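You operate a simulated robot arm through the tools that you are given. There is no shell and no other tool. Be economical: measure what you need, move in short steps, check, and stop when the job is done.

Carry out the task below with a simulated robot arm. There is one attempt and no reset: what you move stays moved.

Task
With the pump stopped, fill the clear jar to between MIN and MAX.
Fine: from the jug; lid shut, jug back, pump on again. Set down upright: water jug.

The check looks at the end state, three seconds after you hand in, the way a careful person would. Anything else that was tipped, shoved, dropped, spilled or broken makes it a failure. Lids that push on must go on centred and level and be pressed home; caps that screw on are set level and turned clockwise until they are tight.

Robot
A 7-joint arm with a two-finger parallel gripper on a trunk, on a base that drives. Base frame: it is fixed to the floor where the robot stands at the start and does not move with it; the origin is under the middle of the robot, x ahead of it, y to its left, z up; the surface under the hand at the start is at about z = 84. Units: cm, degrees, N and s.
With the tool pointing down near the work surface it reaches from about 10 to 60 cm from the robot's upright axis, wherever it stands. Its first joint turns from -166.0 to 166.0 degrees. Places, roughly: black knob [150, -230, 30]; black lever [340, -160, 60]; black nut [340, -160, 40]; blue knob [60, -260, 80]; blue lever [320, -160, 130]; blue lid [50, 30, 100]; brass knob [150, -240, 20]; clear jar [50, 30, 90]; green knob [60, 0, 50]; green lever [370, -160, 50]; grey knob [70, -260, 80]; grey lever [350, -160, 80]; pump switch [40, 10, 70]; red lever [150, -220, 30]; red nut [340, -160, 110]; silver nut [340, -160, 70]. Payload 1.57 kg.
Tool frame: the origin (TCP) lies between the finger pads and is the grasp point; the fingertips stand 3 cm ahead of it; z points along the fingers, y is the line along which they close. Largest opening 8 cm; finger width 1.7, thickness 1.2; the body of the gripper, 4 by 8.2 cm, starts 8 cm behind the TCP.
Orientation is told as [roll, pitch, yaw] about the base's x, y, z axes, in that order, counted from this pose: with the fingers straight down and closing along the base's y, the tool's x points along the base's -x, its y along +y and its z along -z.

Tools
- The arm moves only by the tool send_rows. Its argument "targets" is a list of rows, each a list of 7 numbers: the shift along the tool's x, y, z in cm, then the turn, a rotation vector about the tool's x, y, z in degrees, then the opening, from 0 (shut) to 1 (fully open). In form: [[dx, dy, dz, rx, ry, rz, jaw], ...]. A call has 1 to 20 rows; each row shifts and turns the commanded pose from where the row before left it, along the tool's axes as they then stand. A row lasts 0.2 s, in which the tool goes at most 5 cm and 8.6 degrees; a call with a longer step from one row to the next is refused whole, and so is a gripper value outside its range. A pose out of reach is approached as far as the arm can. The call stops where the force on the tool passes 40 N (or 10 N more than at its start, if that is more) or the arm is blocked; 0.2 s more then pass. The fingers move at their own pace (about 7.2 cm/s each) and stop on an object; they squeeze with about 28 N. The grip force told is the motor's: it shows also when the fingers shut on nothing. Time passes only in rows, and 0.2 s behind the last, so rows that do not move let the fingers close. It gives the time, the measured TCP pose, the force on the tool (base axes), the opening and the grip force at its end, in the units of the frame above (readings bear some noise), with the torque about the TCP (base axes, N m) and any sound that the robot's microphone picked up.
- Cameras (640 x 400 px; columns grow to the right, rows downward): "scene" is now at [20.34, 3.49, 149.93]; the picture's right is [0.77, -0.64, 0.00], its down [-0.54, -0.65, -0.53] and it looks along [0.34, 0.41, -0.85] (base axes); focal length 214 px, centre (320, 200). "wrist" rides on the gripper at [7.2, -0.7, -12.2] in the tool frame; the picture's right is [0.09, 1.00, 0.00], its down [-0.84, 0.08, -0.54] and it looks along [-0.54, 0.05, 0.84] (tool axes); focal length 238 px, centre (320, 200). There is no depth. A picture from a camera that has moved, and an enlarged one, comes with that camera's place and axes in the base frame and with its lens. The place of the scene camera against the robot may be out by one fixed shift of up to 2.5 cm in any direction.
- grab_frame(camera): a new picture of that camera. It takes no simulated time.
- slide_trunk(by): slides the trunk up (or, below 0, down) by that many cm; the arm and the scene camera ride with it, the base frame stays. It gives what a move gives, with no picture.
- steer(legs): drives the robot by 1 to 6 legs, each [ahead, left, turn to the left] in cm, cm and degrees, along the robot's own axes; the way and the turn of a leg run together, so that a leg with both is an arc; at most 150 cm and 180 degrees a leg. The arm and the cameras ride along, it lands a little off, and it stops where it bumps. It gives what a move gives.
- pan_tilt(pan, tilt): turns the head with the scene camera to pan (to the left, within 86 degrees either way) and tilt (down, from -29 to 69), counted from straight ahead of the robot. It gives what a move gives.
- inspect(camera, box): a new picture of the part [left, top, right, bottom] of that camera's present view, enlarged. It takes no simulated time.
- job_done(): hands the job in; it is judged then, once.

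Work in short steps. Places have to be worked out from the pictures, the camera data and where the tool is seen: move nearer, look again, correct. Check each grasp and each placing, and mend what went wrong. You have 120 turns and 78 pictures in all, those below and enlarged ones among them. Open the gripper and draw the arm clear of the work before you hand the job in, unless the task says otherwise; then end with one line.

The tools are called as name(argument=value, ...) on one line, values as JSON. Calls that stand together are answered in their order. send_rows: Moves the arm, as the interface text tells. Its arguments: {"type":"object","properties":{"targets":{"type":"array","items":{"type":"array","items":{"type":"number"}}}},"required":["targets"]} The other tools are called the same way: slide_trunk (by) slides the trunk up or down; steer (legs) drives the base; pan_tilt (pan, tilt) turns the head that bears the scene camera; grab_frame (camera) takes a picture; inspect (camera, box) takes an enlarged picture of a part of a camera's view; job_done () hands the job in.

At the start:

```text
clock: 0.0
ee_pos: [31.12, 20.93, 132.74]
tcp_rot: [-0.1, -0.1, 0.0]
force: [-0.4, -0.7, 0.7]
ft_torque: [-0.01, 0.03, -0.06]
width: 7.99
gripper_force: 0.0
trunk travel left (down, up): [-75.0, 24.0]
robot x, y, heading: [-0.02, -0.26, 0.2]
head pan, tilt: [50.2, 58.1]
```

scene: 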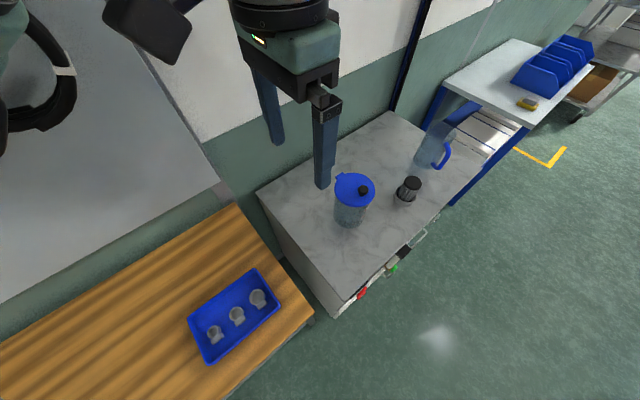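
wrist: 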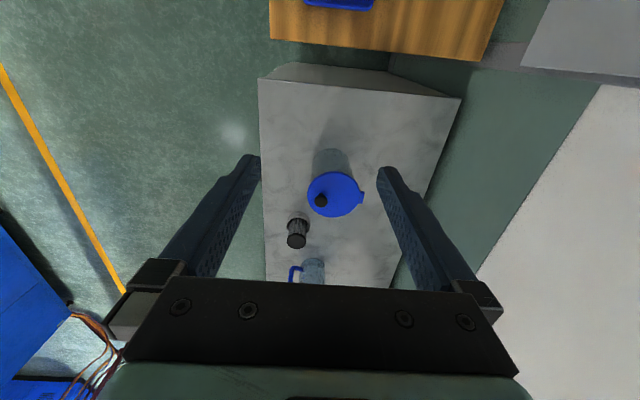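

The cabinet holds the jar with the blue lid, a dark knob object and the jug. I zoom in on the jar and the front panel.

inspect(camera="scene", box=[310, 150, 470, 250])

inspect(camera="scene", box=[320, 220, 448, 300])

```text
4.00 times, centred on (390, 200) of scene
camera zoom: at [20.34, 3.49, 149.93], right [0.77, -0.64, 0.0], down [-0.54, -0.65, -0.53], along [0.34, 0.41, -0.85], focal length 858 px, centre (40, 200)
```

zoom: 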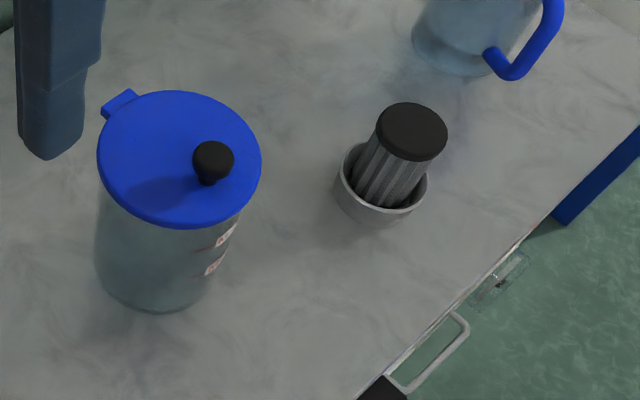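

```text
5.00 times, centred on (384, 260) of scene
camera zoom: at [20.34, 3.49, 149.93], right [0.77, -0.64, 0.0], down [-0.54, -0.65, -0.53], along [0.34, 0.41, -0.85], focal length 1072 px, centre (0, -100)
```

zoom: 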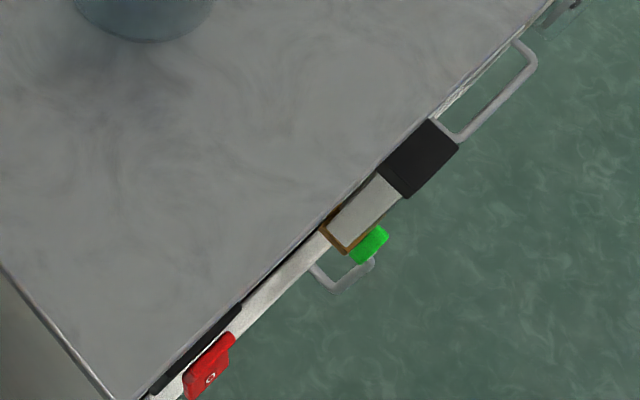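

The lid is hinged at the +y side, with the knob towards −y. The switches are on the cabinet face that looks to −y, so I drive round to face that side.

steer(legs=[[0, -48, 0], [58, 0, 0], [0, 0, 90]])

pan_tilt(pan=0, tilt=50)

grab_frame(camera="scene")

```text
clock: 9.7
ee_pos: [35.0, -19.77, 132.68]
tcp_rot: [0.1, -0.1, 92.4]
force: [0.5, 0.2, 0.8]
ft_torque: [0.03, -0.01, -0.04]
width: 8.0
gripper_force: 0.0
trunk travel left (down, up): [-75.0, 24.0]
robot x, y, heading: [57.34, -50.02, 92.5]
head pan, tilt: [50.2, 58.1]
```

```text
clock: 10.9
ee_pos: [35.04, -19.81, 132.65]
tcp_rot: [-0.1, 0.0, 92.4]
force: [0.7, 0.6, -0.4]
ft_torque: [0.03, -0.05, 0.01]
width: 8.02
gripper_force: 0.1
trunk travel left (down, up): [-75.0, 24.0]
robot x, y, heading: [57.58, -50.23, 92.3]
head pan, tilt: [0.0, 50.0]
```

```text
73 pictures are left
camera scene: at [55.22, -27.14, 150.96], right [1.0, 0.04, 0.0], down [0.03, -0.77, -0.64], along [-0.03, 0.64, -0.77], focal length 214 px, centre (320, 200)
```

scene: 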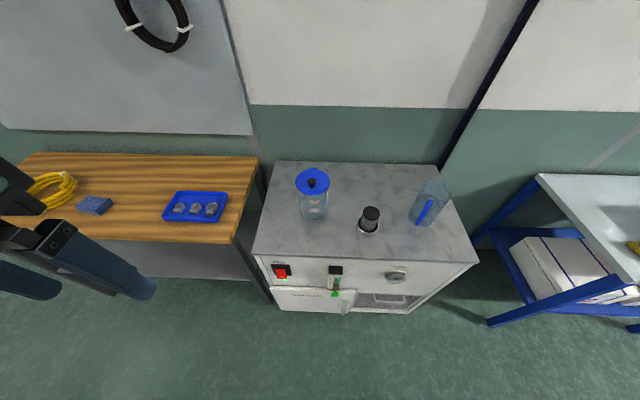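

A good view of the front panel; I enlarge it.

inspect(camera="scene", box=[248, 240, 424, 350])

inspect(camera="scene", box=[288, 155, 460, 262])

```text
3.64 times, centred on (336, 295) of scene
camera zoom: at [55.22, -27.14, 150.96], right [1.0, 0.04, 0.0], down [0.03, -0.77, -0.64], along [-0.03, 0.64, -0.77], focal length 780 px, centre (262, -146)
```

zoom: 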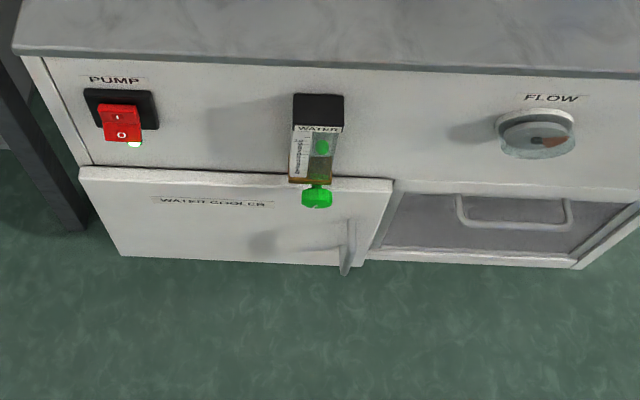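

```text
3.72 times, centred on (374, 208) of scene
camera zoom: at [55.22, -27.14, 150.96], right [1.0, 0.04, 0.0], down [0.03, -0.77, -0.64], along [-0.03, 0.64, -0.77], focal length 798 px, centre (119, 168)
```

zoom: 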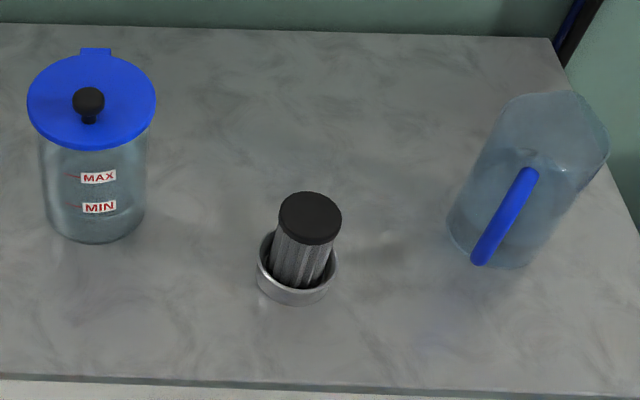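

The PUMP rocker has I on top and O at the bottom, and its green lamp is lit, so the pump is running. I back off, lower the trunk and tip the tool horizontal with the fingers shut, ready to press O.

steer(legs=[[-13, 10, -2.3]])

slide_trunk(by=-50)

send_rows(targets=[[0, 0, 0, 0, -8.2, 0, 0], [0, 0, 0, 0, -8.2, 0, 0], [0, 0, 0, 0, -8.2, 0, 0], [0, 0, 0, 0, -8.2, 0, 0], [0, 0, 0, 0, -8.2, 0, 0], [0, 0, 0, 0, -8.2, 0, 0], [0, 0, 0, 0, -8.2, 0, 0], [0, 0, 0, 0, -8.2, 0, 0], [0, 0, 0, 0, -8.2, 0, 0], [0, 0, 0, 0, -8.2, 0, 0], [0, 0, 0, 0, -8, 0, 0]])

grab_frame(camera="wrist")

grab_frame(camera="scene")

```text
clock: 12.3
ee_pos: [26.43, -32.27, 132.67]
tcp_rot: [0.0, 0.0, 90.4]
force: [1.5, -0.5, -0.9]
ft_torque: [0.04, -0.03, -0.02]
width: 8.03
gripper_force: 0.1
trunk travel left (down, up): [-75.0, 24.0]
robot x, y, heading: [47.85, -62.92, 90.3]
head pan, tilt: [0.0, 50.0]
```

```text
refused: -50 is not a number from -40 to 40
```

```text
clock: 14.7
ee_pos: [24.96, -31.99, 133.02]
tcp_rot: [147.1, -89.9, -56.7]
force: [0.2, -0.2, 0.0]
ft_torque: [-0.01, 0.01, -0.03]
width: 0.01
gripper_force: 21.2
out of reach, approached as far as the arm can: row 8, 9
trunk travel left (down, up): [-75.0, 24.0]
robot x, y, heading: [47.7, -63.2, 90.5]
head pan, tilt: [0.0, 50.0]
```

```text
70 pictures are left
camera wrist: at [25.86, -44.09, 125.75], right [-1.0, -0.01, -0.09], down [-0.07, -0.54, 0.84], along [-0.06, 0.84, 0.54], focal length 238 px, centre (320, 200)
```

wrist: 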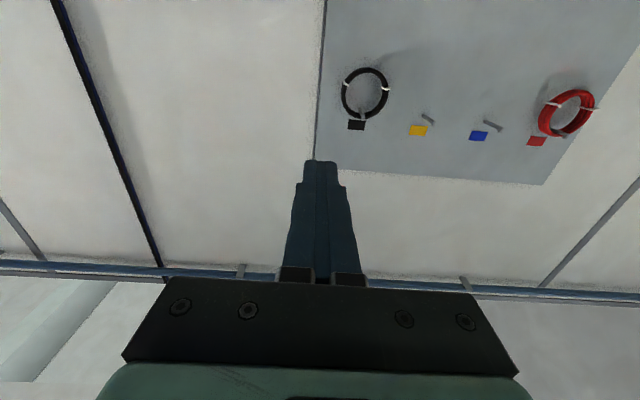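

```text
69 pictures are left
camera scene: at [46.57, -40.33, 150.98], right [1.0, 0.01, 0.0], down [0.01, -0.77, -0.64], along [0.0, 0.64, -0.77], focal length 214 px, centre (320, 200)
```

scene: 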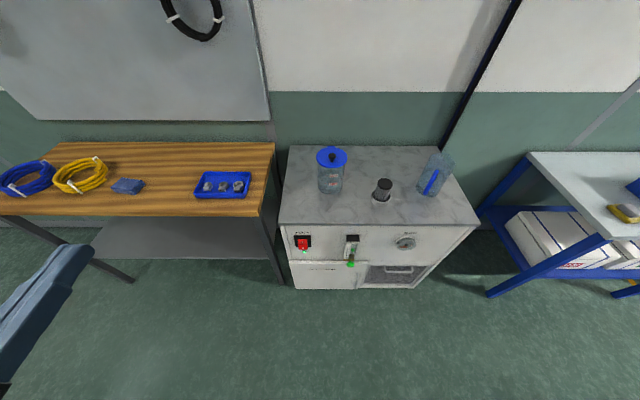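

The tool is horizontal but the camera sits below it looking up. I roll it half a turn about its axis, so the camera is above, and lower the trunk.

slide_trunk(by=-40)

send_rows(targets=[[0, 0, 0, 0, 0, 8.5, 0], [0, 0, 0, 0, 0, 8.5, 0], [0, 0, 0, 0, 0, 8.5, 0], [0, 0, 0, 0, 0, 8.5, 0], [0, 0, 0, 0, 0, 8.5, 0], [0, 0, 0, 0, 0, 8.5, 0], [0, 0, 0, 0, 0, 8.5, 0], [0, 0, 0, 0, 0, 8.5, 0], [0, 0, 0, 0, 0, 8.5, 0], [0, 0, 0, 0, 0, 8.5, 0], [0, 0, 0, 0, 0, 8.5, 0], [0, 0, 0, 0, 0, 8.5, 0], [0, 0, 0, 0, 0, 8.5, 0], [0, 0, 0, 0, 0, 8.5, 0], [0, 0, 0, 0, 0, 8.5, 0], [0, 0, 0, 0, 0, 8.5, 0], [0, 0, 0, 0, 0, 8.5, 0], [0, 0, 0, 0, 0, 8.5, 0], [0, 0, 0, 0, 0, 8.5, 0], [0, 0, 0, 0, 0, 8.5, 0]])

slide_trunk(by=-20)

```text
clock: 18.6
ee_pos: [24.96, -31.87, 92.89]
tcp_rot: [69.5, -90.0, 21.0]
force: [0.3, -0.1, 0.5]
ft_torque: [-0.03, 0.03, 0.02]
width: 0.0
gripper_force: 21.3
trunk travel left (down, up): [-35.0, 64.0]
robot x, y, heading: [47.66, -62.85, 90.4]
head pan, tilt: [0.0, 50.0]
```

```text
clock: 22.8
ee_pos: [24.54, -32.11, 94.05]
tcp_rot: [91.7, 54.6, 1.8]
force: [-0.9, -0.6, -0.3]
ft_torque: [-0.01, 0.03, -0.03]
width: 0.01
gripper_force: 21.6
out of reach, approached as far as the arm can: row 18, 19, 20
trunk travel left (down, up): [-35.0, 64.0]
robot x, y, heading: [48.05, -63.06, 90.3]
head pan, tilt: [0.0, 50.0]
```

```text
clock: 24.9
ee_pos: [24.49, -32.14, 74.07]
tcp_rot: [91.7, 54.5, 1.8]
force: [-0.2, -0.1, -0.5]
ft_torque: [-0.02, 0.0, -0.01]
width: 0.0
gripper_force: 21.3
trunk travel left (down, up): [-15.0, 84.0]
robot x, y, heading: [47.77, -63.47, 90.3]
head pan, tilt: [0.0, 50.0]
```

The joint limit stopped the roll at about 145°, but the camera is above now. I look at what it sees.

grab_frame(camera="wrist")

```text
68 pictures are left
camera wrist: at [19.94, -44.43, 79.22], right [0.76, -0.01, 0.65], down [0.55, -0.53, -0.65], along [0.35, 0.85, -0.4], focal length 238 px, centre (320, 200)
```

wrist: 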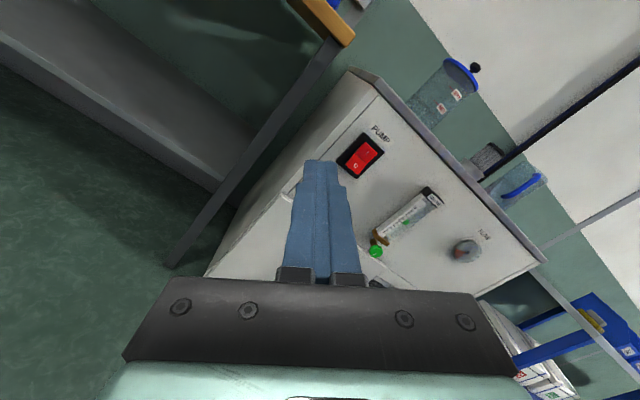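

The O half of the rocker lies on a ray to about x 40, z 70. I roll back slightly to get away from the limit and move forward.

send_rows(targets=[[0, 0, 3, 0, 0, -8.5, 0], [0, 0, 3, 0, 0, -8.5, 0], [0, 0, 3, 0, 0, -8.5, 0]])

```text
clock: 25.7
ee_pos: [24.64, -22.79, 74.11]
tcp_rot: [91.1, 28.7, 1.0]
force: [0.0, -0.2, 0.3]
ft_torque: [0.01, 0.03, 0.03]
width: 0.0
gripper_force: 21.3
trunk travel left (down, up): [-15.0, 84.0]
robot x, y, heading: [47.62, -63.35, 90.4]
head pan, tilt: [0.0, 50.0]
```

The command pose follows the measured one, with tool x now about (−0.88, 0, 0.48) and y about (0.48, 0, 0.88). I move right and down in front of the switch.

send_rows(targets=[[-3.7, 1.03, 1.5, 0, 0, 0, 0], [-3.7, 1.03, 1.5, 0, 0, 0, 0], [-3.7, 1.03, 1.5, 0, 0, 0, 0], [-3.7, 1.03, 1.5, 0, 0, 0, 0]])

grab_frame(camera="wrist")

```text
clock: 26.7
ee_pos: [38.18, -15.38, 69.65]
tcp_rot: [91.2, 28.9, 1.0]
force: [0.1, -0.6, -0.2]
ft_torque: [-0.04, 0.01, 0.02]
width: 0.0
gripper_force: 21.2
out of reach, approached as far as the arm can: row 2, 3
trunk travel left (down, up): [-15.0, 84.0]
robot x, y, heading: [47.67, -62.83, 90.0]
head pan, tilt: [0.0, 50.0]
```

```text
67 pictures are left
camera wrist: at [31.76, -27.63, 72.42], right [0.4, -0.01, 0.92], down [0.77, -0.53, -0.35], along [0.49, 0.85, -0.2], focal length 238 px, centre (320, 200)
```

wrist: 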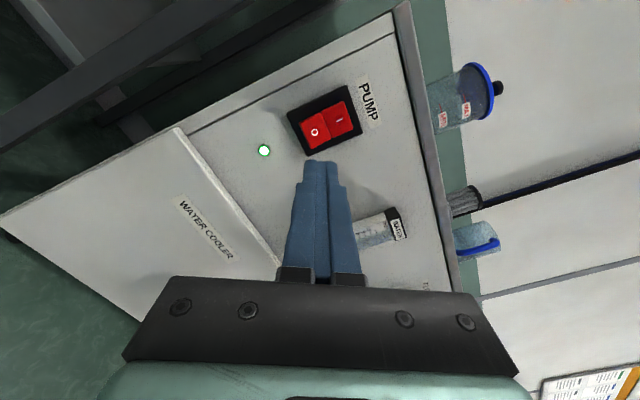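

The O mark triangulates to (39.4, 2.2, 68.8). I align with it and advance to just short of contact.

send_rows(targets=[[-1.0, -0.25, 2.5, 0, 0, 0, 0], [-1.0, -0.25, 2.5, 0, 0, 0, 0], [0, 0, 2.5, 0, 0, 0, 0], [0, 0, 2.5, 0, 0, 0, 0], [0, 0, 1.5, 0, 0, 0, 0], [0, 0, 0, 0, 0, 0, 0]])

grab_frame(camera="wrist")

```text
clock: 28.1
ee_pos: [39.51, -3.94, 68.74]
tcp_rot: [91.1, 29.1, 0.9]
force: [-0.2, -0.2, 0.4]
ft_torque: [0.02, 0.02, 0.0]
width: 0.01
gripper_force: 21.4
trunk travel left (down, up): [-15.0, 84.0]
robot x, y, heading: [47.78, -62.96, 90.5]
head pan, tilt: [0.0, 50.0]
```

```text
66 pictures are left
camera wrist: at [33.09, -16.32, 71.48], right [0.4, -0.01, 0.92], down [0.77, -0.53, -0.35], along [0.49, 0.85, -0.2], focal length 238 px, centre (320, 200)
```

wrist: 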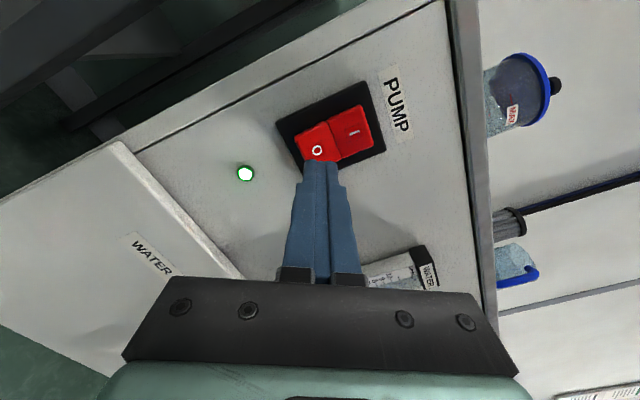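

Aligned; the O half stands out, so the rocker is on. I press in small steps.

send_rows(targets=[[-0.15, -0.3, 0.8, 0, 0, 0, 0], [0, 0, 0.8, 0, 0, 0, 0], [0, 0, 0.6, 0, 0, 0, 0], [0, 0, 0.4, 0, 0, 0, 0], [0, 0, 0.4, 0, 0, 0, 0], [0, 0, 0.4, 0, 0, 0, 0], [0, 0, 0.4, 0, 0, 0, 0], [0, 0, 0.4, 0, 0, 0, 0]])

inspect(camera="wrist", box=[200, 50, 440, 200])

```text
clock: 29.9
ee_pos: [39.51, 0.26, 68.57]
tcp_rot: [91.2, 28.9, 1.0]
force: [0.4, -0.9, -0.4]
ft_torque: [0.0, -0.02, -0.01]
width: 0.0
gripper_force: 21.2
trunk travel left (down, up): [-15.0, 84.0]
robot x, y, heading: [47.81, -63.35, 90.3]
head pan, tilt: [0.0, 50.0]
```

```text
2.67 times, centred on (320, 125) of wrist
camera zoom: at [32.98, -12.06, 71.37], right [0.4, -0.01, 0.92], down [0.77, -0.53, -0.35], along [0.49, 0.85, -0.2], focal length 636 px, centre (320, 400)
```

zoom: 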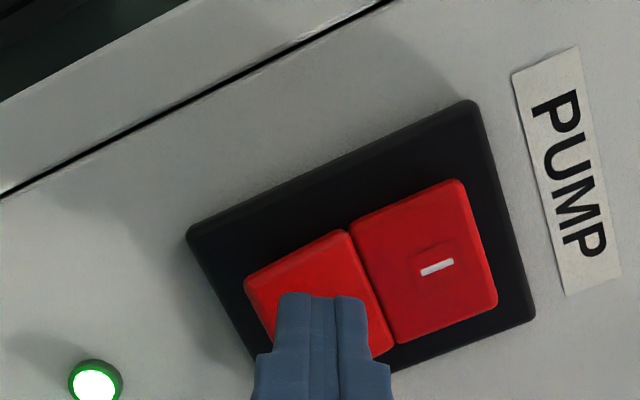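

Not yet in contact (tip at about y 3.3). I keep pressing.

send_rows(targets=[[0, 0, 0.4, 0, 0, 0, 0], [0, 0, 0.4, 0, 0, 0, 0], [0, 0, 0.4, 0, 0, 0, 0], [0, 0, 0.4, 0, 0, 0, 0], [0, 0, 0.4, 0, 0, 0, 0], [0, 0, 0.4, 0, 0, 0, 0], [0, 0, 0.4, 0, 0, 0, 0], [0, 0, 0.4, 0, 0, 0, 0]])

inspect(camera="wrist", box=[200, 50, 440, 200])

```text
clock: 31.2
ee_pos: [39.33, 1.96, 68.57]
tcp_rot: [91.0, 28.9, 0.8]
force: [0.6, -11.9, -0.3]
ft_torque: [-0.05, 0.08, -0.08]
width: 0.0
gripper_force: 21.3
trunk travel left (down, up): [-15.0, 84.0]
robot x, y, heading: [47.69, -63.28, 90.5]
head pan, tilt: [0.0, 50.0]
stopped in row 6: the force on the tool passed its limit at 54 N (the readings are from after the stop); the commanded pose is now the measured one
```

```text
2.67 times, centred on (320, 125) of wrist
camera zoom: at [33.0, -10.21, 71.38], right [0.4, -0.01, 0.92], down [0.77, -0.53, -0.35], along [0.49, 0.85, -0.2], focal length 636 px, centre (320, 400)
```

zoom: 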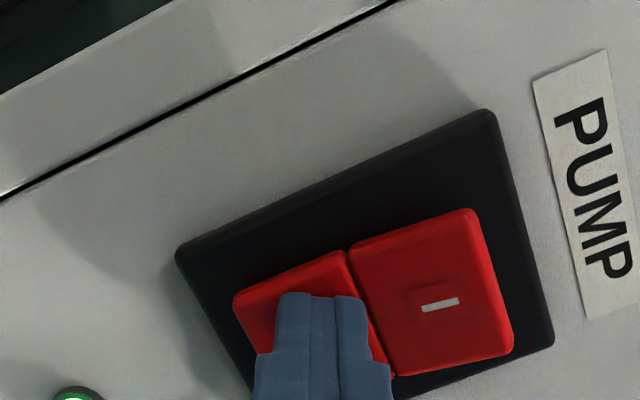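

Contact at tip y ≈ 5. I back off and check the lamp.

send_rows(targets=[[0, 0, -1.5, 0, 0, 0, 0], [0, 0, -2.5, 0, 0, 0, 0], [0, 0, -2.5, 0, 0, 0, 0], [0, 0, -2.5, 0, 0, 0, 0], [0, 0, 0, 0, 0, 0, 0]])

inspect(camera="wrist", box=[200, 50, 440, 200])

```text
clock: 32.5
ee_pos: [39.41, -6.66, 68.37]
tcp_rot: [90.9, 29.1, 0.8]
force: [-0.3, 0.0, -0.1]
ft_torque: [0.0, 0.01, 0.0]
width: 0.0
gripper_force: 21.4
trunk travel left (down, up): [-15.0, 84.0]
robot x, y, heading: [47.75, -63.06, 90.3]
head pan, tilt: [0.0, 50.0]
```

```text
2.67 times, centred on (320, 125) of wrist
camera zoom: at [33.08, -18.92, 71.21], right [0.4, -0.01, 0.92], down [0.77, -0.53, -0.34], along [0.49, 0.85, -0.21], focal length 636 px, centre (320, 400)
```

zoom: 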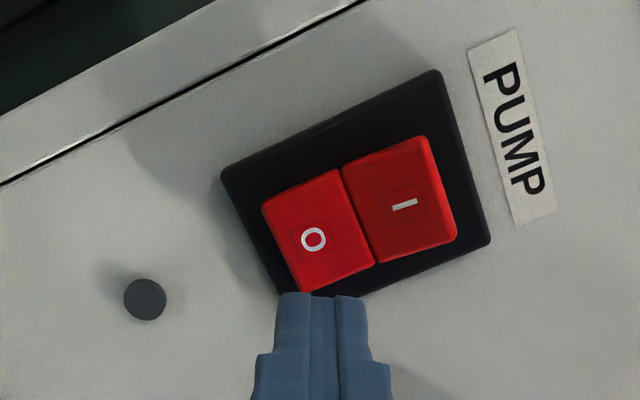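

The lamp is dark: the pump is off. I withdraw, raise the trunk and roll the tool back to its natural attitude, pointing about 45° down.

send_rows(targets=[[0, 0, -4, 0, 0, 0, 0], [0, 0, -4, 0, 0, 0, 0], [0, 0, -4, 0, 0, 0, 0], [0, 0, -4, 0, 0, 0, 0]])

slide_trunk(by=40)

slide_trunk(by=18)

send_rows(targets=[[0, 0, 0, 0, 0, -8.5, 0.5], [0, 0, 0, 0, 0, -8.5, 0.5], [0, 0, 0, 0, 0, -8.5, 0.5], [0, 0, 0, 0, 0, -8.5, 0.5], [0, 0, 0, 0, 0, -8.5, 0.5], [0, 0, 0, 0, 0, -8.5, 0.5], [0, 0, 0, 0, 0, -8.5, 0.5], [0, 0, 0, 0, 0, -8.5, 0.5], [0, 0, 0, 0, 0, -8.5, 0.5], [0, 0, 0, 0, 0, -8.5, 0.5], [0, 0, 0, 0, 0, -8.5, 0.5], [0, 0, 0, 0, 0, -8.5, 0.5], [0, 0, 0, 0, 0, -8.5, 0.5], [0, 0, 0, 0, 0, -8.5, 0.5], [0, 0, 0, 0, 8.5, 0, 0.5], [0, 0, 0, 0, 8.5, 0, 0.5], [0, 0, 0, 0, 8.5, 0, 0.5], [0, 0, 0, 0, 8.5, 0, 0.5], [0, 0, 0, 0, 8.5, 0, 0.5]])

```text
clock: 33.5
ee_pos: [37.1, -18.93, 65.02]
tcp_rot: [91.0, 28.9, 0.8]
force: [0.3, 0.1, 0.5]
ft_torque: [0.0, 0.03, 0.01]
width: 0.01
gripper_force: 21.0
out of reach, approached as far as the arm can: row 3, 4
trunk travel left (down, up): [-15.0, 84.0]
robot x, y, heading: [48.0, -63.32, 90.1]
head pan, tilt: [0.0, 50.0]
```

```text
clock: 37.3
ee_pos: [37.15, -18.8, 105.08]
tcp_rot: [90.9, 29.0, 0.8]
force: [0.7, -0.2, 0.0]
ft_torque: [0.01, 0.03, -0.04]
width: 0.0
gripper_force: 21.5
trunk travel left (down, up): [-55.0, 44.0]
robot x, y, heading: [47.76, -63.0, 90.4]
head pan, tilt: [0.0, 50.0]
```

```text
clock: 39.3
ee_pos: [37.24, -18.88, 123.09]
tcp_rot: [91.0, 28.9, 0.9]
force: [-0.2, -0.2, 0.4]
ft_torque: [0.01, 0.01, -0.01]
width: 0.0
gripper_force: 21.7
trunk travel left (down, up): [-73.0, 26.0]
robot x, y, heading: [47.82, -63.06, 90.3]
head pan, tilt: [0.0, 50.0]
```

```text
clock: 43.3
ee_pos: [36.0, -17.05, 122.5]
tcp_rot: [-0.1, -50.2, 90.4]
force: [-0.3, 0.2, 0.1]
ft_torque: [-0.01, 0.02, 0.05]
width: 4.02
gripper_force: 0.1
out of reach, approached as far as the arm can: row 15, 16, 19
trunk travel left (down, up): [-73.0, 26.0]
robot x, y, heading: [47.51, -63.39, 90.3]
head pan, tilt: [0.0, 50.0]
```

The tool is now pitched 50° from vertical towards +y. I drive nearer and look.

steer(legs=[[25, -8, 0]])

grab_frame(camera="wrist")

grab_frame(camera="scene")

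```text
clock: 45.1
ee_pos: [43.9, 7.94, 122.48]
tcp_rot: [-0.1, -50.2, 90.4]
force: [-0.2, -0.1, -0.1]
ft_torque: [0.02, -0.02, -0.02]
width: 3.95
gripper_force: 0.1
trunk travel left (down, up): [-73.0, 26.0]
robot x, y, heading: [55.7, -38.35, 90.9]
head pan, tilt: [0.0, 50.0]
```

```text
62 pictures are left
camera wrist: at [44.72, -6.01, 124.81], right [-1.0, -0.06, -0.07], down [-0.08, 0.12, 0.99], along [-0.06, 0.99, -0.12], focal length 238 px, centre (320, 200)
```

wrist: 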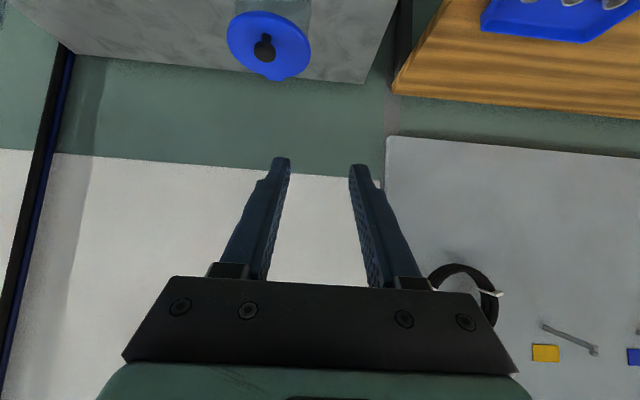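

```text
61 pictures are left
camera scene: at [54.35, -15.4, 148.95], right [1.0, 0.01, 0.0], down [0.01, -0.77, -0.64], along [-0.01, 0.64, -0.77], focal length 214 px, centre (320, 200)
```

scene: 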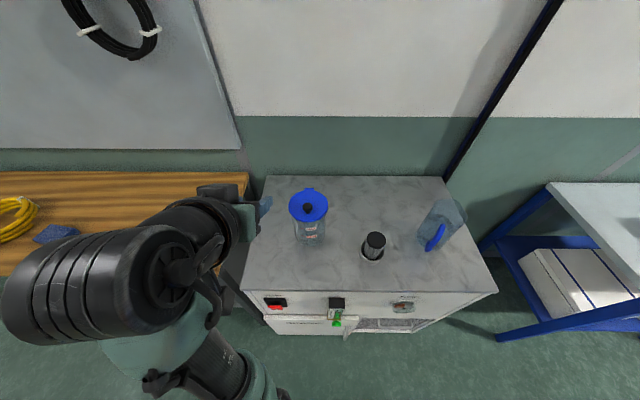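

Two wrist views place the knob near (51.5, 22.7, 102). I move to a pre-grasp point about 7 cm behind it along the tool axis.

send_rows(targets=[[1.24, -1.52, 3.44, 0, 0, 0, 0.65], [1.24, -1.52, 3.44, 0, 0, 0, 0.65], [1.24, -1.52, 3.44, 0, 0, 0, 0.65], [1.24, -1.52, 3.44, 0, 0, 0, 0.65], [1.24, -1.52, 3.44, 0, 0, 0, 0.65], [0, 0, 0, 0, 0, 0, 0.65]])

grab_frame(camera="wrist")

```text
clock: 46.5
ee_pos: [51.56, 17.3, 106.71]
tcp_rot: [-0.2, -50.2, 90.4]
force: [-0.4, 0.2, 0.6]
ft_torque: [-0.02, 0.01, 0.0]
width: 5.21
gripper_force: 0.2
trunk travel left (down, up): [-73.0, 26.0]
robot x, y, heading: [55.24, -38.4, 90.2]
head pan, tilt: [0.0, 50.0]
```

```text
60 pictures are left
camera wrist: at [52.26, 3.4, 109.02], right [-1.0, -0.06, -0.07], down [-0.08, 0.12, 0.99], along [-0.06, 0.99, -0.12], focal length 238 px, centre (320, 200)
```

wrist: 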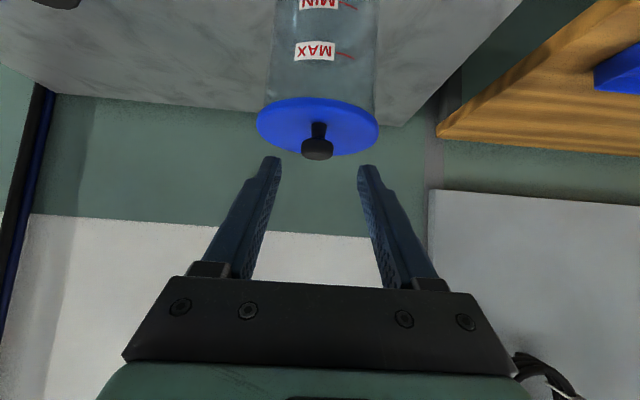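

The knob head is at about (51.7, 22.7, 102.4), well aligned between the fingers. I advance 5.3 cm along the tool and close.

send_rows(targets=[[0, -0.1, 2, 0, 0, 0, 0.65], [0, 0, 2, 0, 0, 0, 0.65], [0, 0, 1.3, 0, 0, 0, 0.65], [0, 0, 0, 0, 0, 0, 0], [0, 0, 0, 0, 0, 0, 0], [0, 0, 0, 0, 0, 0, 0]])

grab_frame(camera="wrist")

```text
clock: 48.0
ee_pos: [51.62, 21.24, 103.43]
tcp_rot: [-0.1, -50.2, 90.4]
force: [1.7, 2.1, -1.0]
ft_torque: [0.03, -0.03, -0.07]
width: 2.69
gripper_force: 37.2
trunk travel left (down, up): [-73.0, 26.0]
robot x, y, heading: [55.7, -38.37, 90.7]
head pan, tilt: [0.0, 50.0]
```

```text
59 pictures are left
camera wrist: at [52.44, 7.42, 105.75], right [-1.0, -0.06, -0.07], down [-0.08, 0.12, 0.99], along [-0.05, 0.99, -0.12], focal length 238 px, centre (320, 200)
```

wrist: 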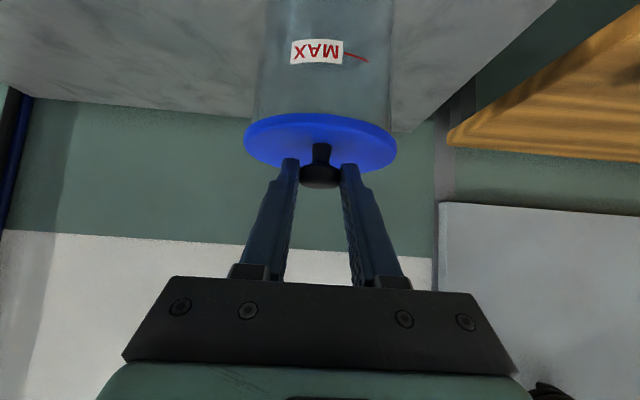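

The knob is gripped (2.69 cm). The open swing ends near y 36, too far from here, so I let go, back off along the tool, and drive 10 cm nearer.

send_rows(targets=[[0, 0, 0, 0, 0, 0, 0.65], [0, 0, 0, 0, 0, 0, 0.65], [0, 0, -3, 0, 0, 0, 0.65], [0, 0, -4, 0, 0, 0, 0.65], [0, 0, -4, 0, 0, 0, 0.65], [-2, 0, -4, 0, 0, 0, 0.65], [-2, 0, -4, 0, 0, 0, 0.65]])

steer(legs=[[10, 2, 0]])

grab_frame(camera="wrist")

```text
clock: 49.5
ee_pos: [51.85, 9.29, 118.32]
tcp_rot: [0.0, -50.2, 90.4]
force: [-1.3, 0.0, 0.3]
ft_torque: [-0.02, -0.01, 0.02]
width: 5.17
gripper_force: 0.1
trunk travel left (down, up): [-73.0, 26.0]
robot x, y, heading: [55.89, -38.28, 90.6]
head pan, tilt: [0.0, 50.0]
```

```text
clock: 50.7
ee_pos: [49.66, 19.27, 118.32]
tcp_rot: [-0.2, -50.3, 90.4]
force: [-0.2, -0.6, -0.2]
ft_torque: [0.0, 0.04, 0.0]
width: 5.2
gripper_force: 0.1
trunk travel left (down, up): [-73.0, 26.0]
robot x, y, heading: [53.39, -28.25, 90.6]
head pan, tilt: [0.0, 50.0]
```

```text
58 pictures are left
camera wrist: at [50.5, 5.25, 120.61], right [-1.0, -0.07, -0.07], down [-0.08, 0.12, 0.99], along [-0.06, 0.99, -0.12], focal length 238 px, centre (320, 200)
```

wrist: 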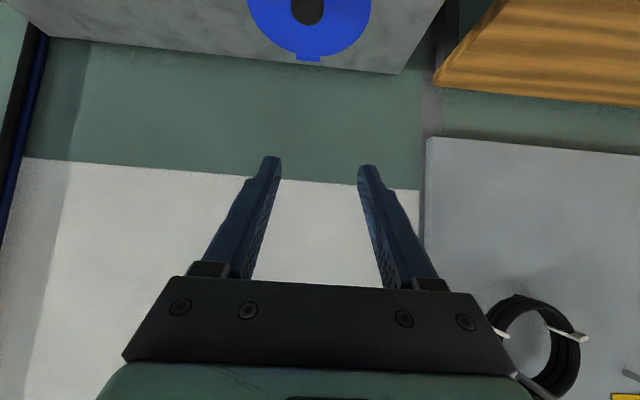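

The hinge is at about y 31.8 and z 99.3, and the knob is confirmed. I go back in and grip it.

send_rows(targets=[[3.37, -0.67, 2.0, 0, 0, 0, 0.65], [3.37, -0.67, 2.0, 0, 0, 0, 0.65], [3.37, -0.67, 2.0, 0, 0, 0, 0.65], [0, 0, 0, 0, 0, 0, 0.65], [0, 0, 2, 0, 0, 0, 0.65], [0, 0, 2, 0, 0, 0, 0.65], [0, 0, 1.2, 0, 0, 0, 0.65], [0, 0, 0, 0, 0, 0, 0], [0, 0, 0, 0, 0, 0, 0], [0, 0, 0, 0, 0, 0, 0]])

grab_frame(camera="wrist")

```text
clock: 52.9
ee_pos: [51.57, 21.53, 103.56]
tcp_rot: [-0.1, -50.2, 90.5]
force: [-0.9, 2.3, -0.5]
ft_torque: [0.01, 0.05, 0.02]
width: 2.69
gripper_force: 37.8
trunk travel left (down, up): [-73.0, 26.0]
robot x, y, heading: [53.67, -28.75, 90.7]
head pan, tilt: [0.0, 50.0]
```

```text
57 pictures are left
camera wrist: at [52.47, 7.65, 105.81], right [-1.0, -0.07, -0.07], down [-0.08, 0.12, 0.99], along [-0.06, 0.99, -0.12], focal length 238 px, centre (320, 200)
```

wrist: 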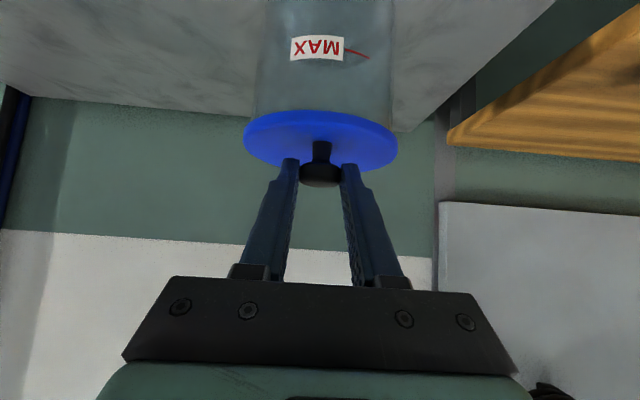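

Gripped again. I start swinging the knob along the arc about the hinge for the first 30° and watch the force.

send_rows(targets=[[-0.87, 0, -0.23, 0, 2.5, 0, 0], [-0.87, 0, -0.22, 0, 2.5, 0, 0], [-0.9, 0, -0.17, 0, 2.5, 0, 0], [-0.9, 0, -0.16, 0, 2.5, 0, 0], [-0.9, 0, -0.08, 0, 2.5, 0, 0], [-0.9, 0, -0.08, 0, 2.5, 0, 0]])

grab_frame(camera="scene")

```text
clock: 54.3
ee_pos: [51.63, 24.46, 107.92]
tcp_rot: [-0.1, -35.1, 90.5]
force: [-3.5, -7.4, -6.4]
ft_torque: [-1.16, 0.05, 0.04]
width: 2.69
gripper_force: 37.6
trunk travel left (down, up): [-73.0, 26.0]
robot x, y, heading: [53.33, -28.58, 90.6]
head pan, tilt: [0.0, 50.0]
```

```text
56 pictures are left
camera scene: at [52.15, -5.62, 148.97], right [1.0, 0.01, 0.0], down [0.01, -0.77, -0.64], along [-0.01, 0.64, -0.77], focal length 214 px, centre (320, 200)
```

scene: 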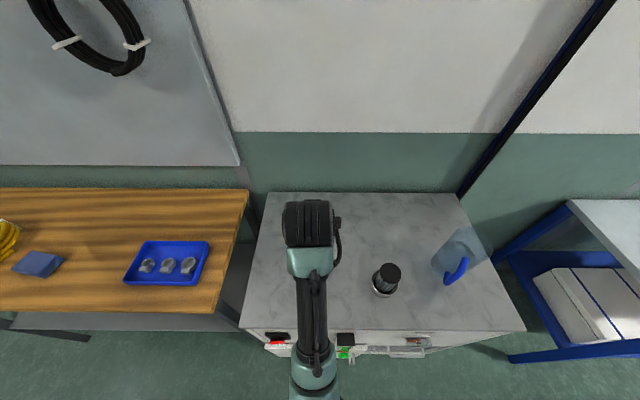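

Force is moderate; I check with the wrist camera that the lid swings and the jar stays.

grab_frame(camera="wrist")

```text
55 pictures are left
camera wrist: at [52.46, 11.6, 113.77], right [-1.0, -0.08, -0.05], down [-0.08, 0.37, 0.92], along [-0.06, 0.92, -0.38], focal length 238 px, centre (320, 200)
```

wrist: 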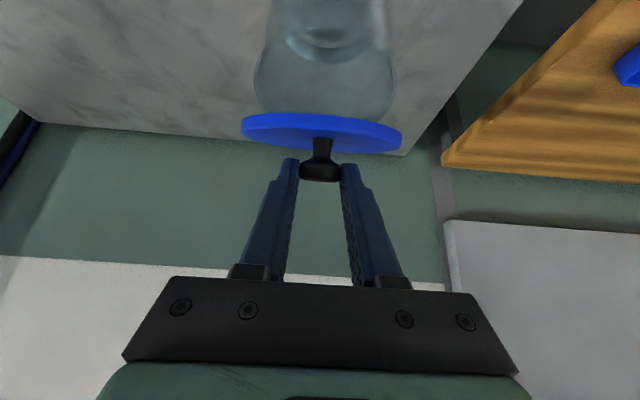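

The lid is opening and the jar stands still. I continue the arc.

send_rows(targets=[[-0.91, 0, -0.02, 0, 2.5, 0, 0], [-0.91, 0, -0.01, 0, 2.5, 0, 0], [-0.9, 0, 0.06, 0, 2.5, 0, 0], [-0.9, 0, 0.06, 0, 2.5, 0, 0], [-0.9, 0, 0.13, 0, 2.5, 0, 0], [-0.9, 0, 0.13, 0, 2.5, 0, 0]])

grab_frame(camera="wrist")

```text
clock: 55.7
ee_pos: [51.6, 29.23, 110.36]
tcp_rot: [-0.1, -20.4, 90.4]
force: [-1.4, -13.2, 9.5]
ft_torque: [-1.14, 0.01, 0.01]
width: 2.68
gripper_force: 38.0
trunk travel left (down, up): [-73.0, 26.0]
robot x, y, heading: [53.45, -28.26, 90.5]
head pan, tilt: [0.0, 50.0]
```

```text
54 pictures are left
camera wrist: at [52.42, 18.27, 119.28], right [-1.0, -0.09, -0.03], down [-0.08, 0.59, 0.8], along [-0.05, 0.8, -0.6], focal length 238 px, centre (320, 200)
```

wrist: 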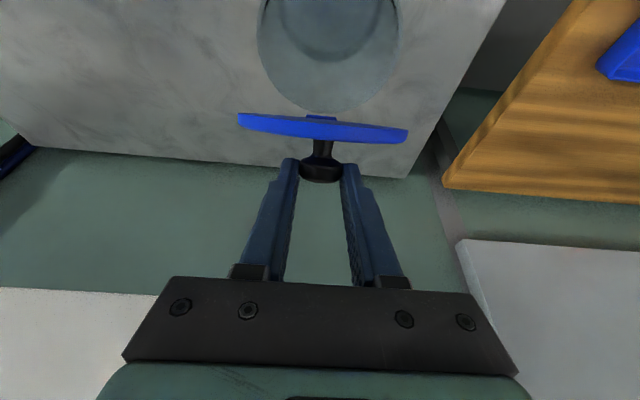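

Opening well (about 60°). I carry on to about 100°, turning the tool more with the lid.

send_rows(targets=[[-0.93, 0, 0.2, 0, 4, 0, 0], [-0.93, 0, 0.2, 0, 4, 0, 0], [-0.92, 0, 0.22, 0, 4, 0, 0], [-0.92, 0, 0.23, 0, 4, 0, 0], [-0.91, 0, 0.26, 0, 4, 0, 0], [-0.91, 0, 0.26, 0, 4, 0, 0], [-0.9, 0, 0.3, 0, 4, 0, 0], [-0.9, 0, 0.3, 0, 4, 0, 0]])

grab_frame(camera="wrist")

```text
clock: 57.5
ee_pos: [51.51, 33.05, 110.01]
tcp_rot: [-0.2, 11.7, 90.2]
force: [6.1, 11.2, -1.6]
ft_torque: [1.25, -0.07, 0.07]
width: 2.71
gripper_force: 37.9
out of reach, approached as far as the arm can: row 7, 8
trunk travel left (down, up): [-73.0, 26.0]
robot x, y, heading: [53.63, -28.5, 90.6]
head pan, tilt: [0.0, 50.0]
```

```text
53 pictures are left
camera wrist: at [52.33, 28.57, 123.36], right [-1.0, -0.09, 0.02], down [-0.08, 0.93, 0.36], along [-0.05, 0.36, -0.93], focal length 238 px, centre (320, 200)
```

wrist: 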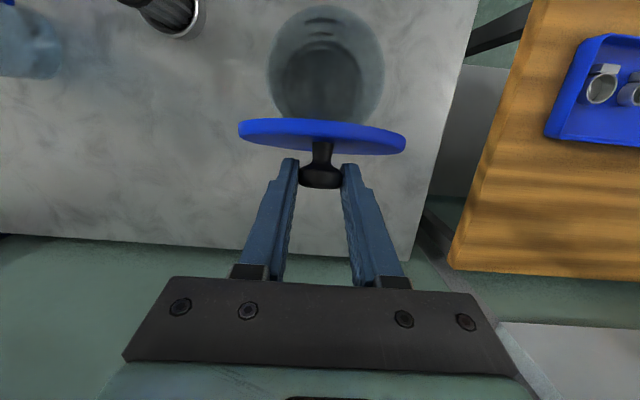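

The arm is at its reach with this tilt, and the lid is near 80–85°. I tilt the tool back outward while pushing the knob on past vertical.

send_rows(targets=[[-0.2, 0, 0, 0, -5, 0, 0], [-0.4, 0, 0.05, 0, -5, 0, 0], [-0.62, 0, 0.12, 0, -5, 0, 0], [-0.62, 0, 0.18, 0, -4, 0, 0], [-0.62, 0, 0.2, 0, -4, 0, 0], [-0.6, 0, 0.25, 0, -4, 0, 0], [-0.6, 0, 0.28, 0, -3, 0, 0]])

grab_frame(camera="wrist")

```text
clock: 59.1
ee_pos: [50.51, 36.73, 109.39]
tcp_rot: [-0.1, -18.4, 90.9]
force: [-0.1, -0.2, -0.1]
ft_torque: [-0.05, -0.03, 0.02]
width: 0.02
gripper_force: 21.8
trunk travel left (down, up): [-73.0, 26.0]
robot x, y, heading: [53.26, -28.35, 90.9]
head pan, tilt: [0.0, 50.0]
```

```text
52 pictures are left
camera wrist: at [51.47, 26.04, 118.75], right [-0.99, -0.1, -0.03], down [-0.09, 0.62, 0.78], along [-0.06, 0.78, -0.63], focal length 238 px, centre (320, 200)
```

wrist: 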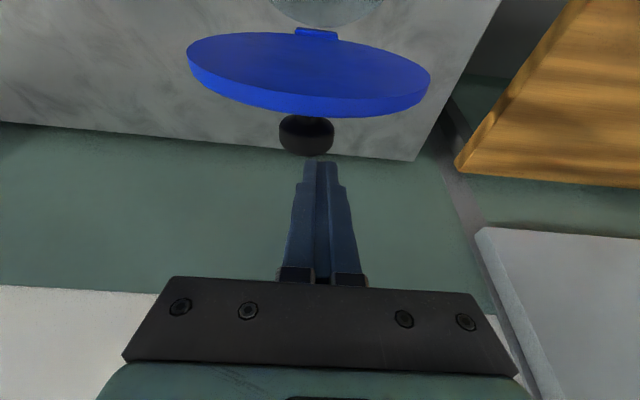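

The fingers slipped over the knob. The lid appears to stand by itself near 80–90°. I lift clear and recheck whether it stays.

send_rows(targets=[[0, 0, -2.5, 0, 0, 0, 0], [0, 0, -2.5, 0, 0, 0, 0], [0, 0, -3, 0, 0, 0, 0], [0, 0, -3, 0, 0, 0, 0], [3, 0, 0, 0, 0, 0, 0], [3, 0, 0, 0, 0, 0, 0], [3, 0, 0, 0, 0, 0, 0], [3, 0, 0, 0, 0, 0, 0], [0, 0, 0, 0, 0, 0, 0]])

grab_frame(camera="wrist")

```text
clock: 61.1
ee_pos: [51.52, 21.81, 115.81]
tcp_rot: [-0.2, -18.1, 90.5]
force: [-1.0, -0.2, 0.2]
ft_torque: [-0.02, 0.01, 0.02]
width: 0.03
gripper_force: 20.9
trunk travel left (down, up): [-73.0, 26.0]
robot x, y, heading: [53.78, -28.83, 90.8]
head pan, tilt: [0.0, 50.0]
```

```text
51 pictures are left
camera wrist: at [52.35, 11.21, 125.21], right [-1.0, -0.09, -0.03], down [-0.08, 0.63, 0.78], along [-0.05, 0.77, -0.63], focal length 238 px, centre (320, 200)
```

wrist: 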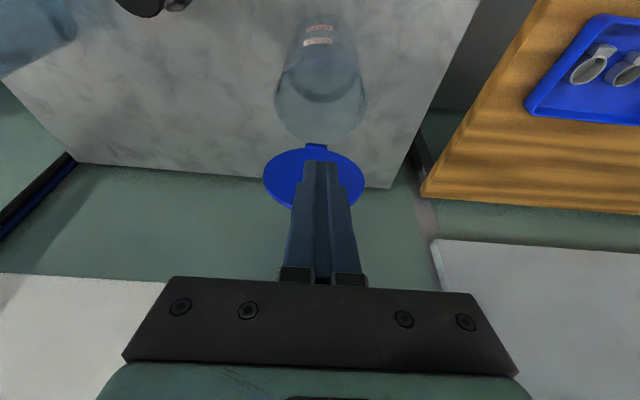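

The lid stands upright by itself at about 90°. I nudge its inner face gently a bit past vertical so that it can't fall shut.

send_rows(targets=[[0.9, 0, 2.7, 0, 0, 0, 0], [0.9, 0, 2.7, 0, 0, 0, 0], [-1.9, 0, 0.62, 0, 0, 0, 0], [-1.9, 0, 0.62, 0, 0, 0, 0], [-1.9, 0, 0.62, 0, 0, 0, 0], [-1, 0, 0.32, 0, 0, 0, 0], [-0.7, 0, 0.22, 0, 0, 0, 0], [-0.7, 0, 0.22, 0, 0, 0, 0], [-0.7, 0, 0.22, 0, 0, 0, 0], [-0.7, 0, 0.22, 0, 0, 0, 0]])

grab_frame(camera="wrist")

```text
clock: 63.3
ee_pos: [51.35, 31.59, 110.34]
tcp_rot: [0.0, -18.2, 90.3]
force: [-0.4, -0.3, -0.6]
ft_torque: [0.03, -0.02, 0.02]
width: 0.01
gripper_force: 21.2
trunk travel left (down, up): [-73.0, 26.0]
robot x, y, heading: [53.41, -28.41, 90.4]
head pan, tilt: [0.0, 50.0]
```

```text
50 pictures are left
camera wrist: at [52.07, 21.06, 119.78], right [-1.0, -0.09, -0.03], down [-0.08, 0.63, 0.78], along [-0.05, 0.77, -0.63], focal length 238 px, centre (320, 200)
```

wrist: 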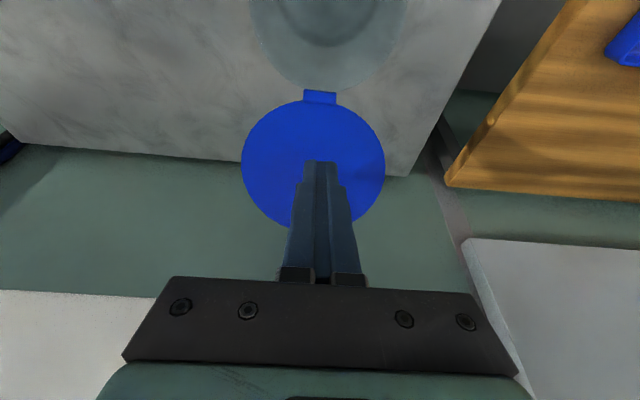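

The lid has swung back past vertical to rest on its stop. I retract and go to look at the jug.

send_rows(targets=[[2, 0, -3, 0, 0, 0, 0], [3, 0, -3, 0, 0, 0, 0.5], [4, 0, -2, 0, 0, 0, 0.5], [4, 0, -2, 0, 0, 0, 0.5], [4, 0, 0, 0, 0, 0, 0.5], [4, 0, 0, 0, 0, 0, 0.5]])

steer(legs=[[-22, -24, 0]])

grab_frame(camera="wrist")

grab_frame(camera="scene")

```text
clock: 64.7
ee_pos: [51.31, 8.39, 113.37]
tcp_rot: [-0.1, -18.2, 90.4]
force: [0.1, 0.0, 0.1]
ft_torque: [0.02, 0.02, -0.04]
width: 3.99
gripper_force: 0.0
trunk travel left (down, up): [-73.0, 26.0]
robot x, y, heading: [53.1, -28.47, 90.8]
head pan, tilt: [0.0, 50.0]
```

```text
clock: 66.8
ee_pos: [75.65, -12.81, 113.41]
tcp_rot: [0.0, -18.2, 90.3]
force: [0.9, -0.3, 1.1]
ft_torque: [-0.03, 0.04, -0.01]
width: 3.98
gripper_force: 0.1
trunk travel left (down, up): [-73.0, 26.0]
robot x, y, heading: [77.54, -50.13, 90.5]
head pan, tilt: [0.0, 50.0]
```

```text
49 pictures are left
camera wrist: at [76.51, -23.45, 122.79], right [-1.0, -0.09, -0.03], down [-0.08, 0.63, 0.78], along [-0.05, 0.78, -0.63], focal length 238 px, centre (320, 200)
```

wrist: 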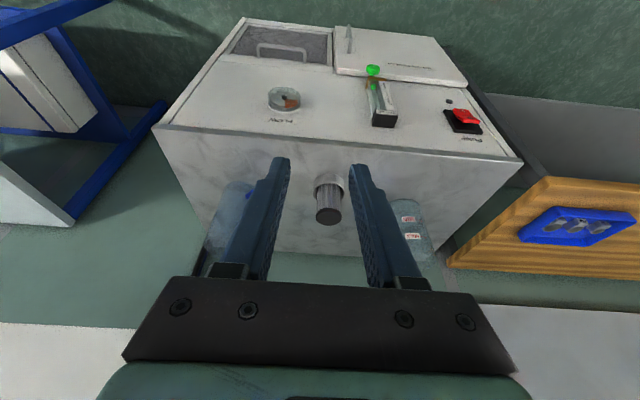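

```text
48 pictures are left
camera scene: at [76.49, -26.99, 148.97], right [1.0, 0.01, 0.0], down [0.01, -0.77, -0.64], along [-0.01, 0.64, -0.77], focal length 214 px, centre (320, 200)
```

scene: 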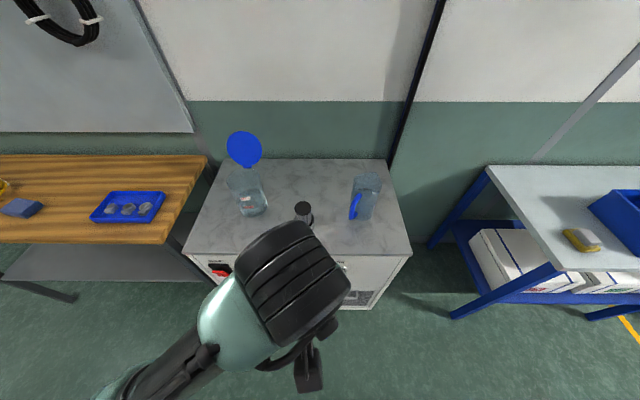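

The lid is open and stays. Now a close look at the jug and the jar level.

inspect(camera="scene", box=[325, 160, 405, 240])

inspect(camera="scene", box=[210, 155, 290, 225])

```text
5.00 times, centred on (365, 200) of scene
camera zoom: at [76.49, -26.99, 148.97], right [1.0, 0.01, 0.0], down [0.01, -0.77, -0.64], along [-0.01, 0.64, -0.77], focal length 1072 px, centre (95, 200)
```

zoom: 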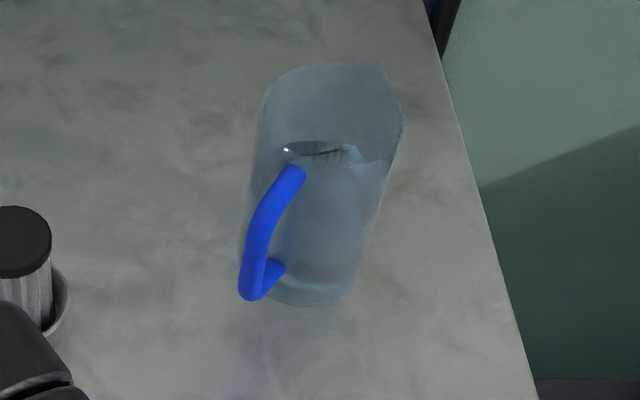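

```text
5.71 times, centred on (250, 190) of scene
camera zoom: at [76.49, -26.99, 148.97], right [1.0, 0.01, 0.0], down [0.01, -0.77, -0.64], along [-0.01, 0.64, -0.77], focal length 1226 px, centre (720, 257)
```

zoom: 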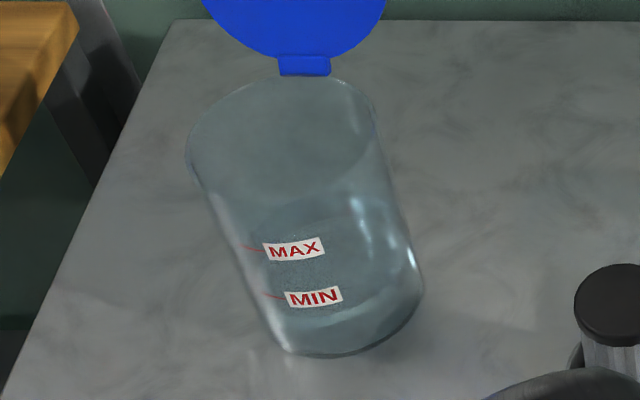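

The spout faces roughly +x+y and the handle −x−y, 45° to the room. I drive so the arm can come at the handle along that 45° line, then turn the tool −45° in yaw and pitch it out to 60°.

steer(legs=[[18, 12, 0]])

send_rows(targets=[[0, 0, 0, 2.32, 0, 7.13, 0.5], [0, 0, 0, 2.32, 0, 7.13, 0.5], [0, 0, 0, 2.32, 0, 7.13, 0.5], [0, 0, 0, 2.32, 0, 7.13, 0.5], [0, 0, 0, 2.32, 0, 7.13, 0.5], [0, 0, 0, 2.32, 0, 7.13, 0.5], [0, 0, 0, 0, -8.4, 0, 0.5], [0, 0, 0, 0, -8.4, 0, 0.5], [0, 0, 0, 0, -8.4, 0, 0.5], [0, 0, 0, 0, -8.4, 0, 0.5], [0, 0, 0, 0, -8.4, 0, 0.5]])

```text
clock: 68.5
ee_pos: [63.4, 5.2, 113.35]
tcp_rot: [0.0, -18.2, 90.4]
force: [-0.7, -0.2, -0.4]
ft_torque: [-0.03, 0.0, 0.0]
width: 3.98
gripper_force: 0.1
trunk travel left (down, up): [-73.0, 26.0]
robot x, y, heading: [65.73, -31.65, 90.6]
head pan, tilt: [0.0, 50.0]
```

```text
clock: 70.9
ee_pos: [63.25, 5.17, 113.44]
tcp_rot: [0.3, -60.4, 45.0]
force: [-0.4, -0.4, 0.4]
ft_torque: [0.0, 0.0, 0.01]
width: 4.01
gripper_force: 0.1
trunk travel left (down, up): [-73.0, 26.0]
robot x, y, heading: [65.39, -31.74, 90.5]
head pan, tilt: [0.0, 50.0]
```

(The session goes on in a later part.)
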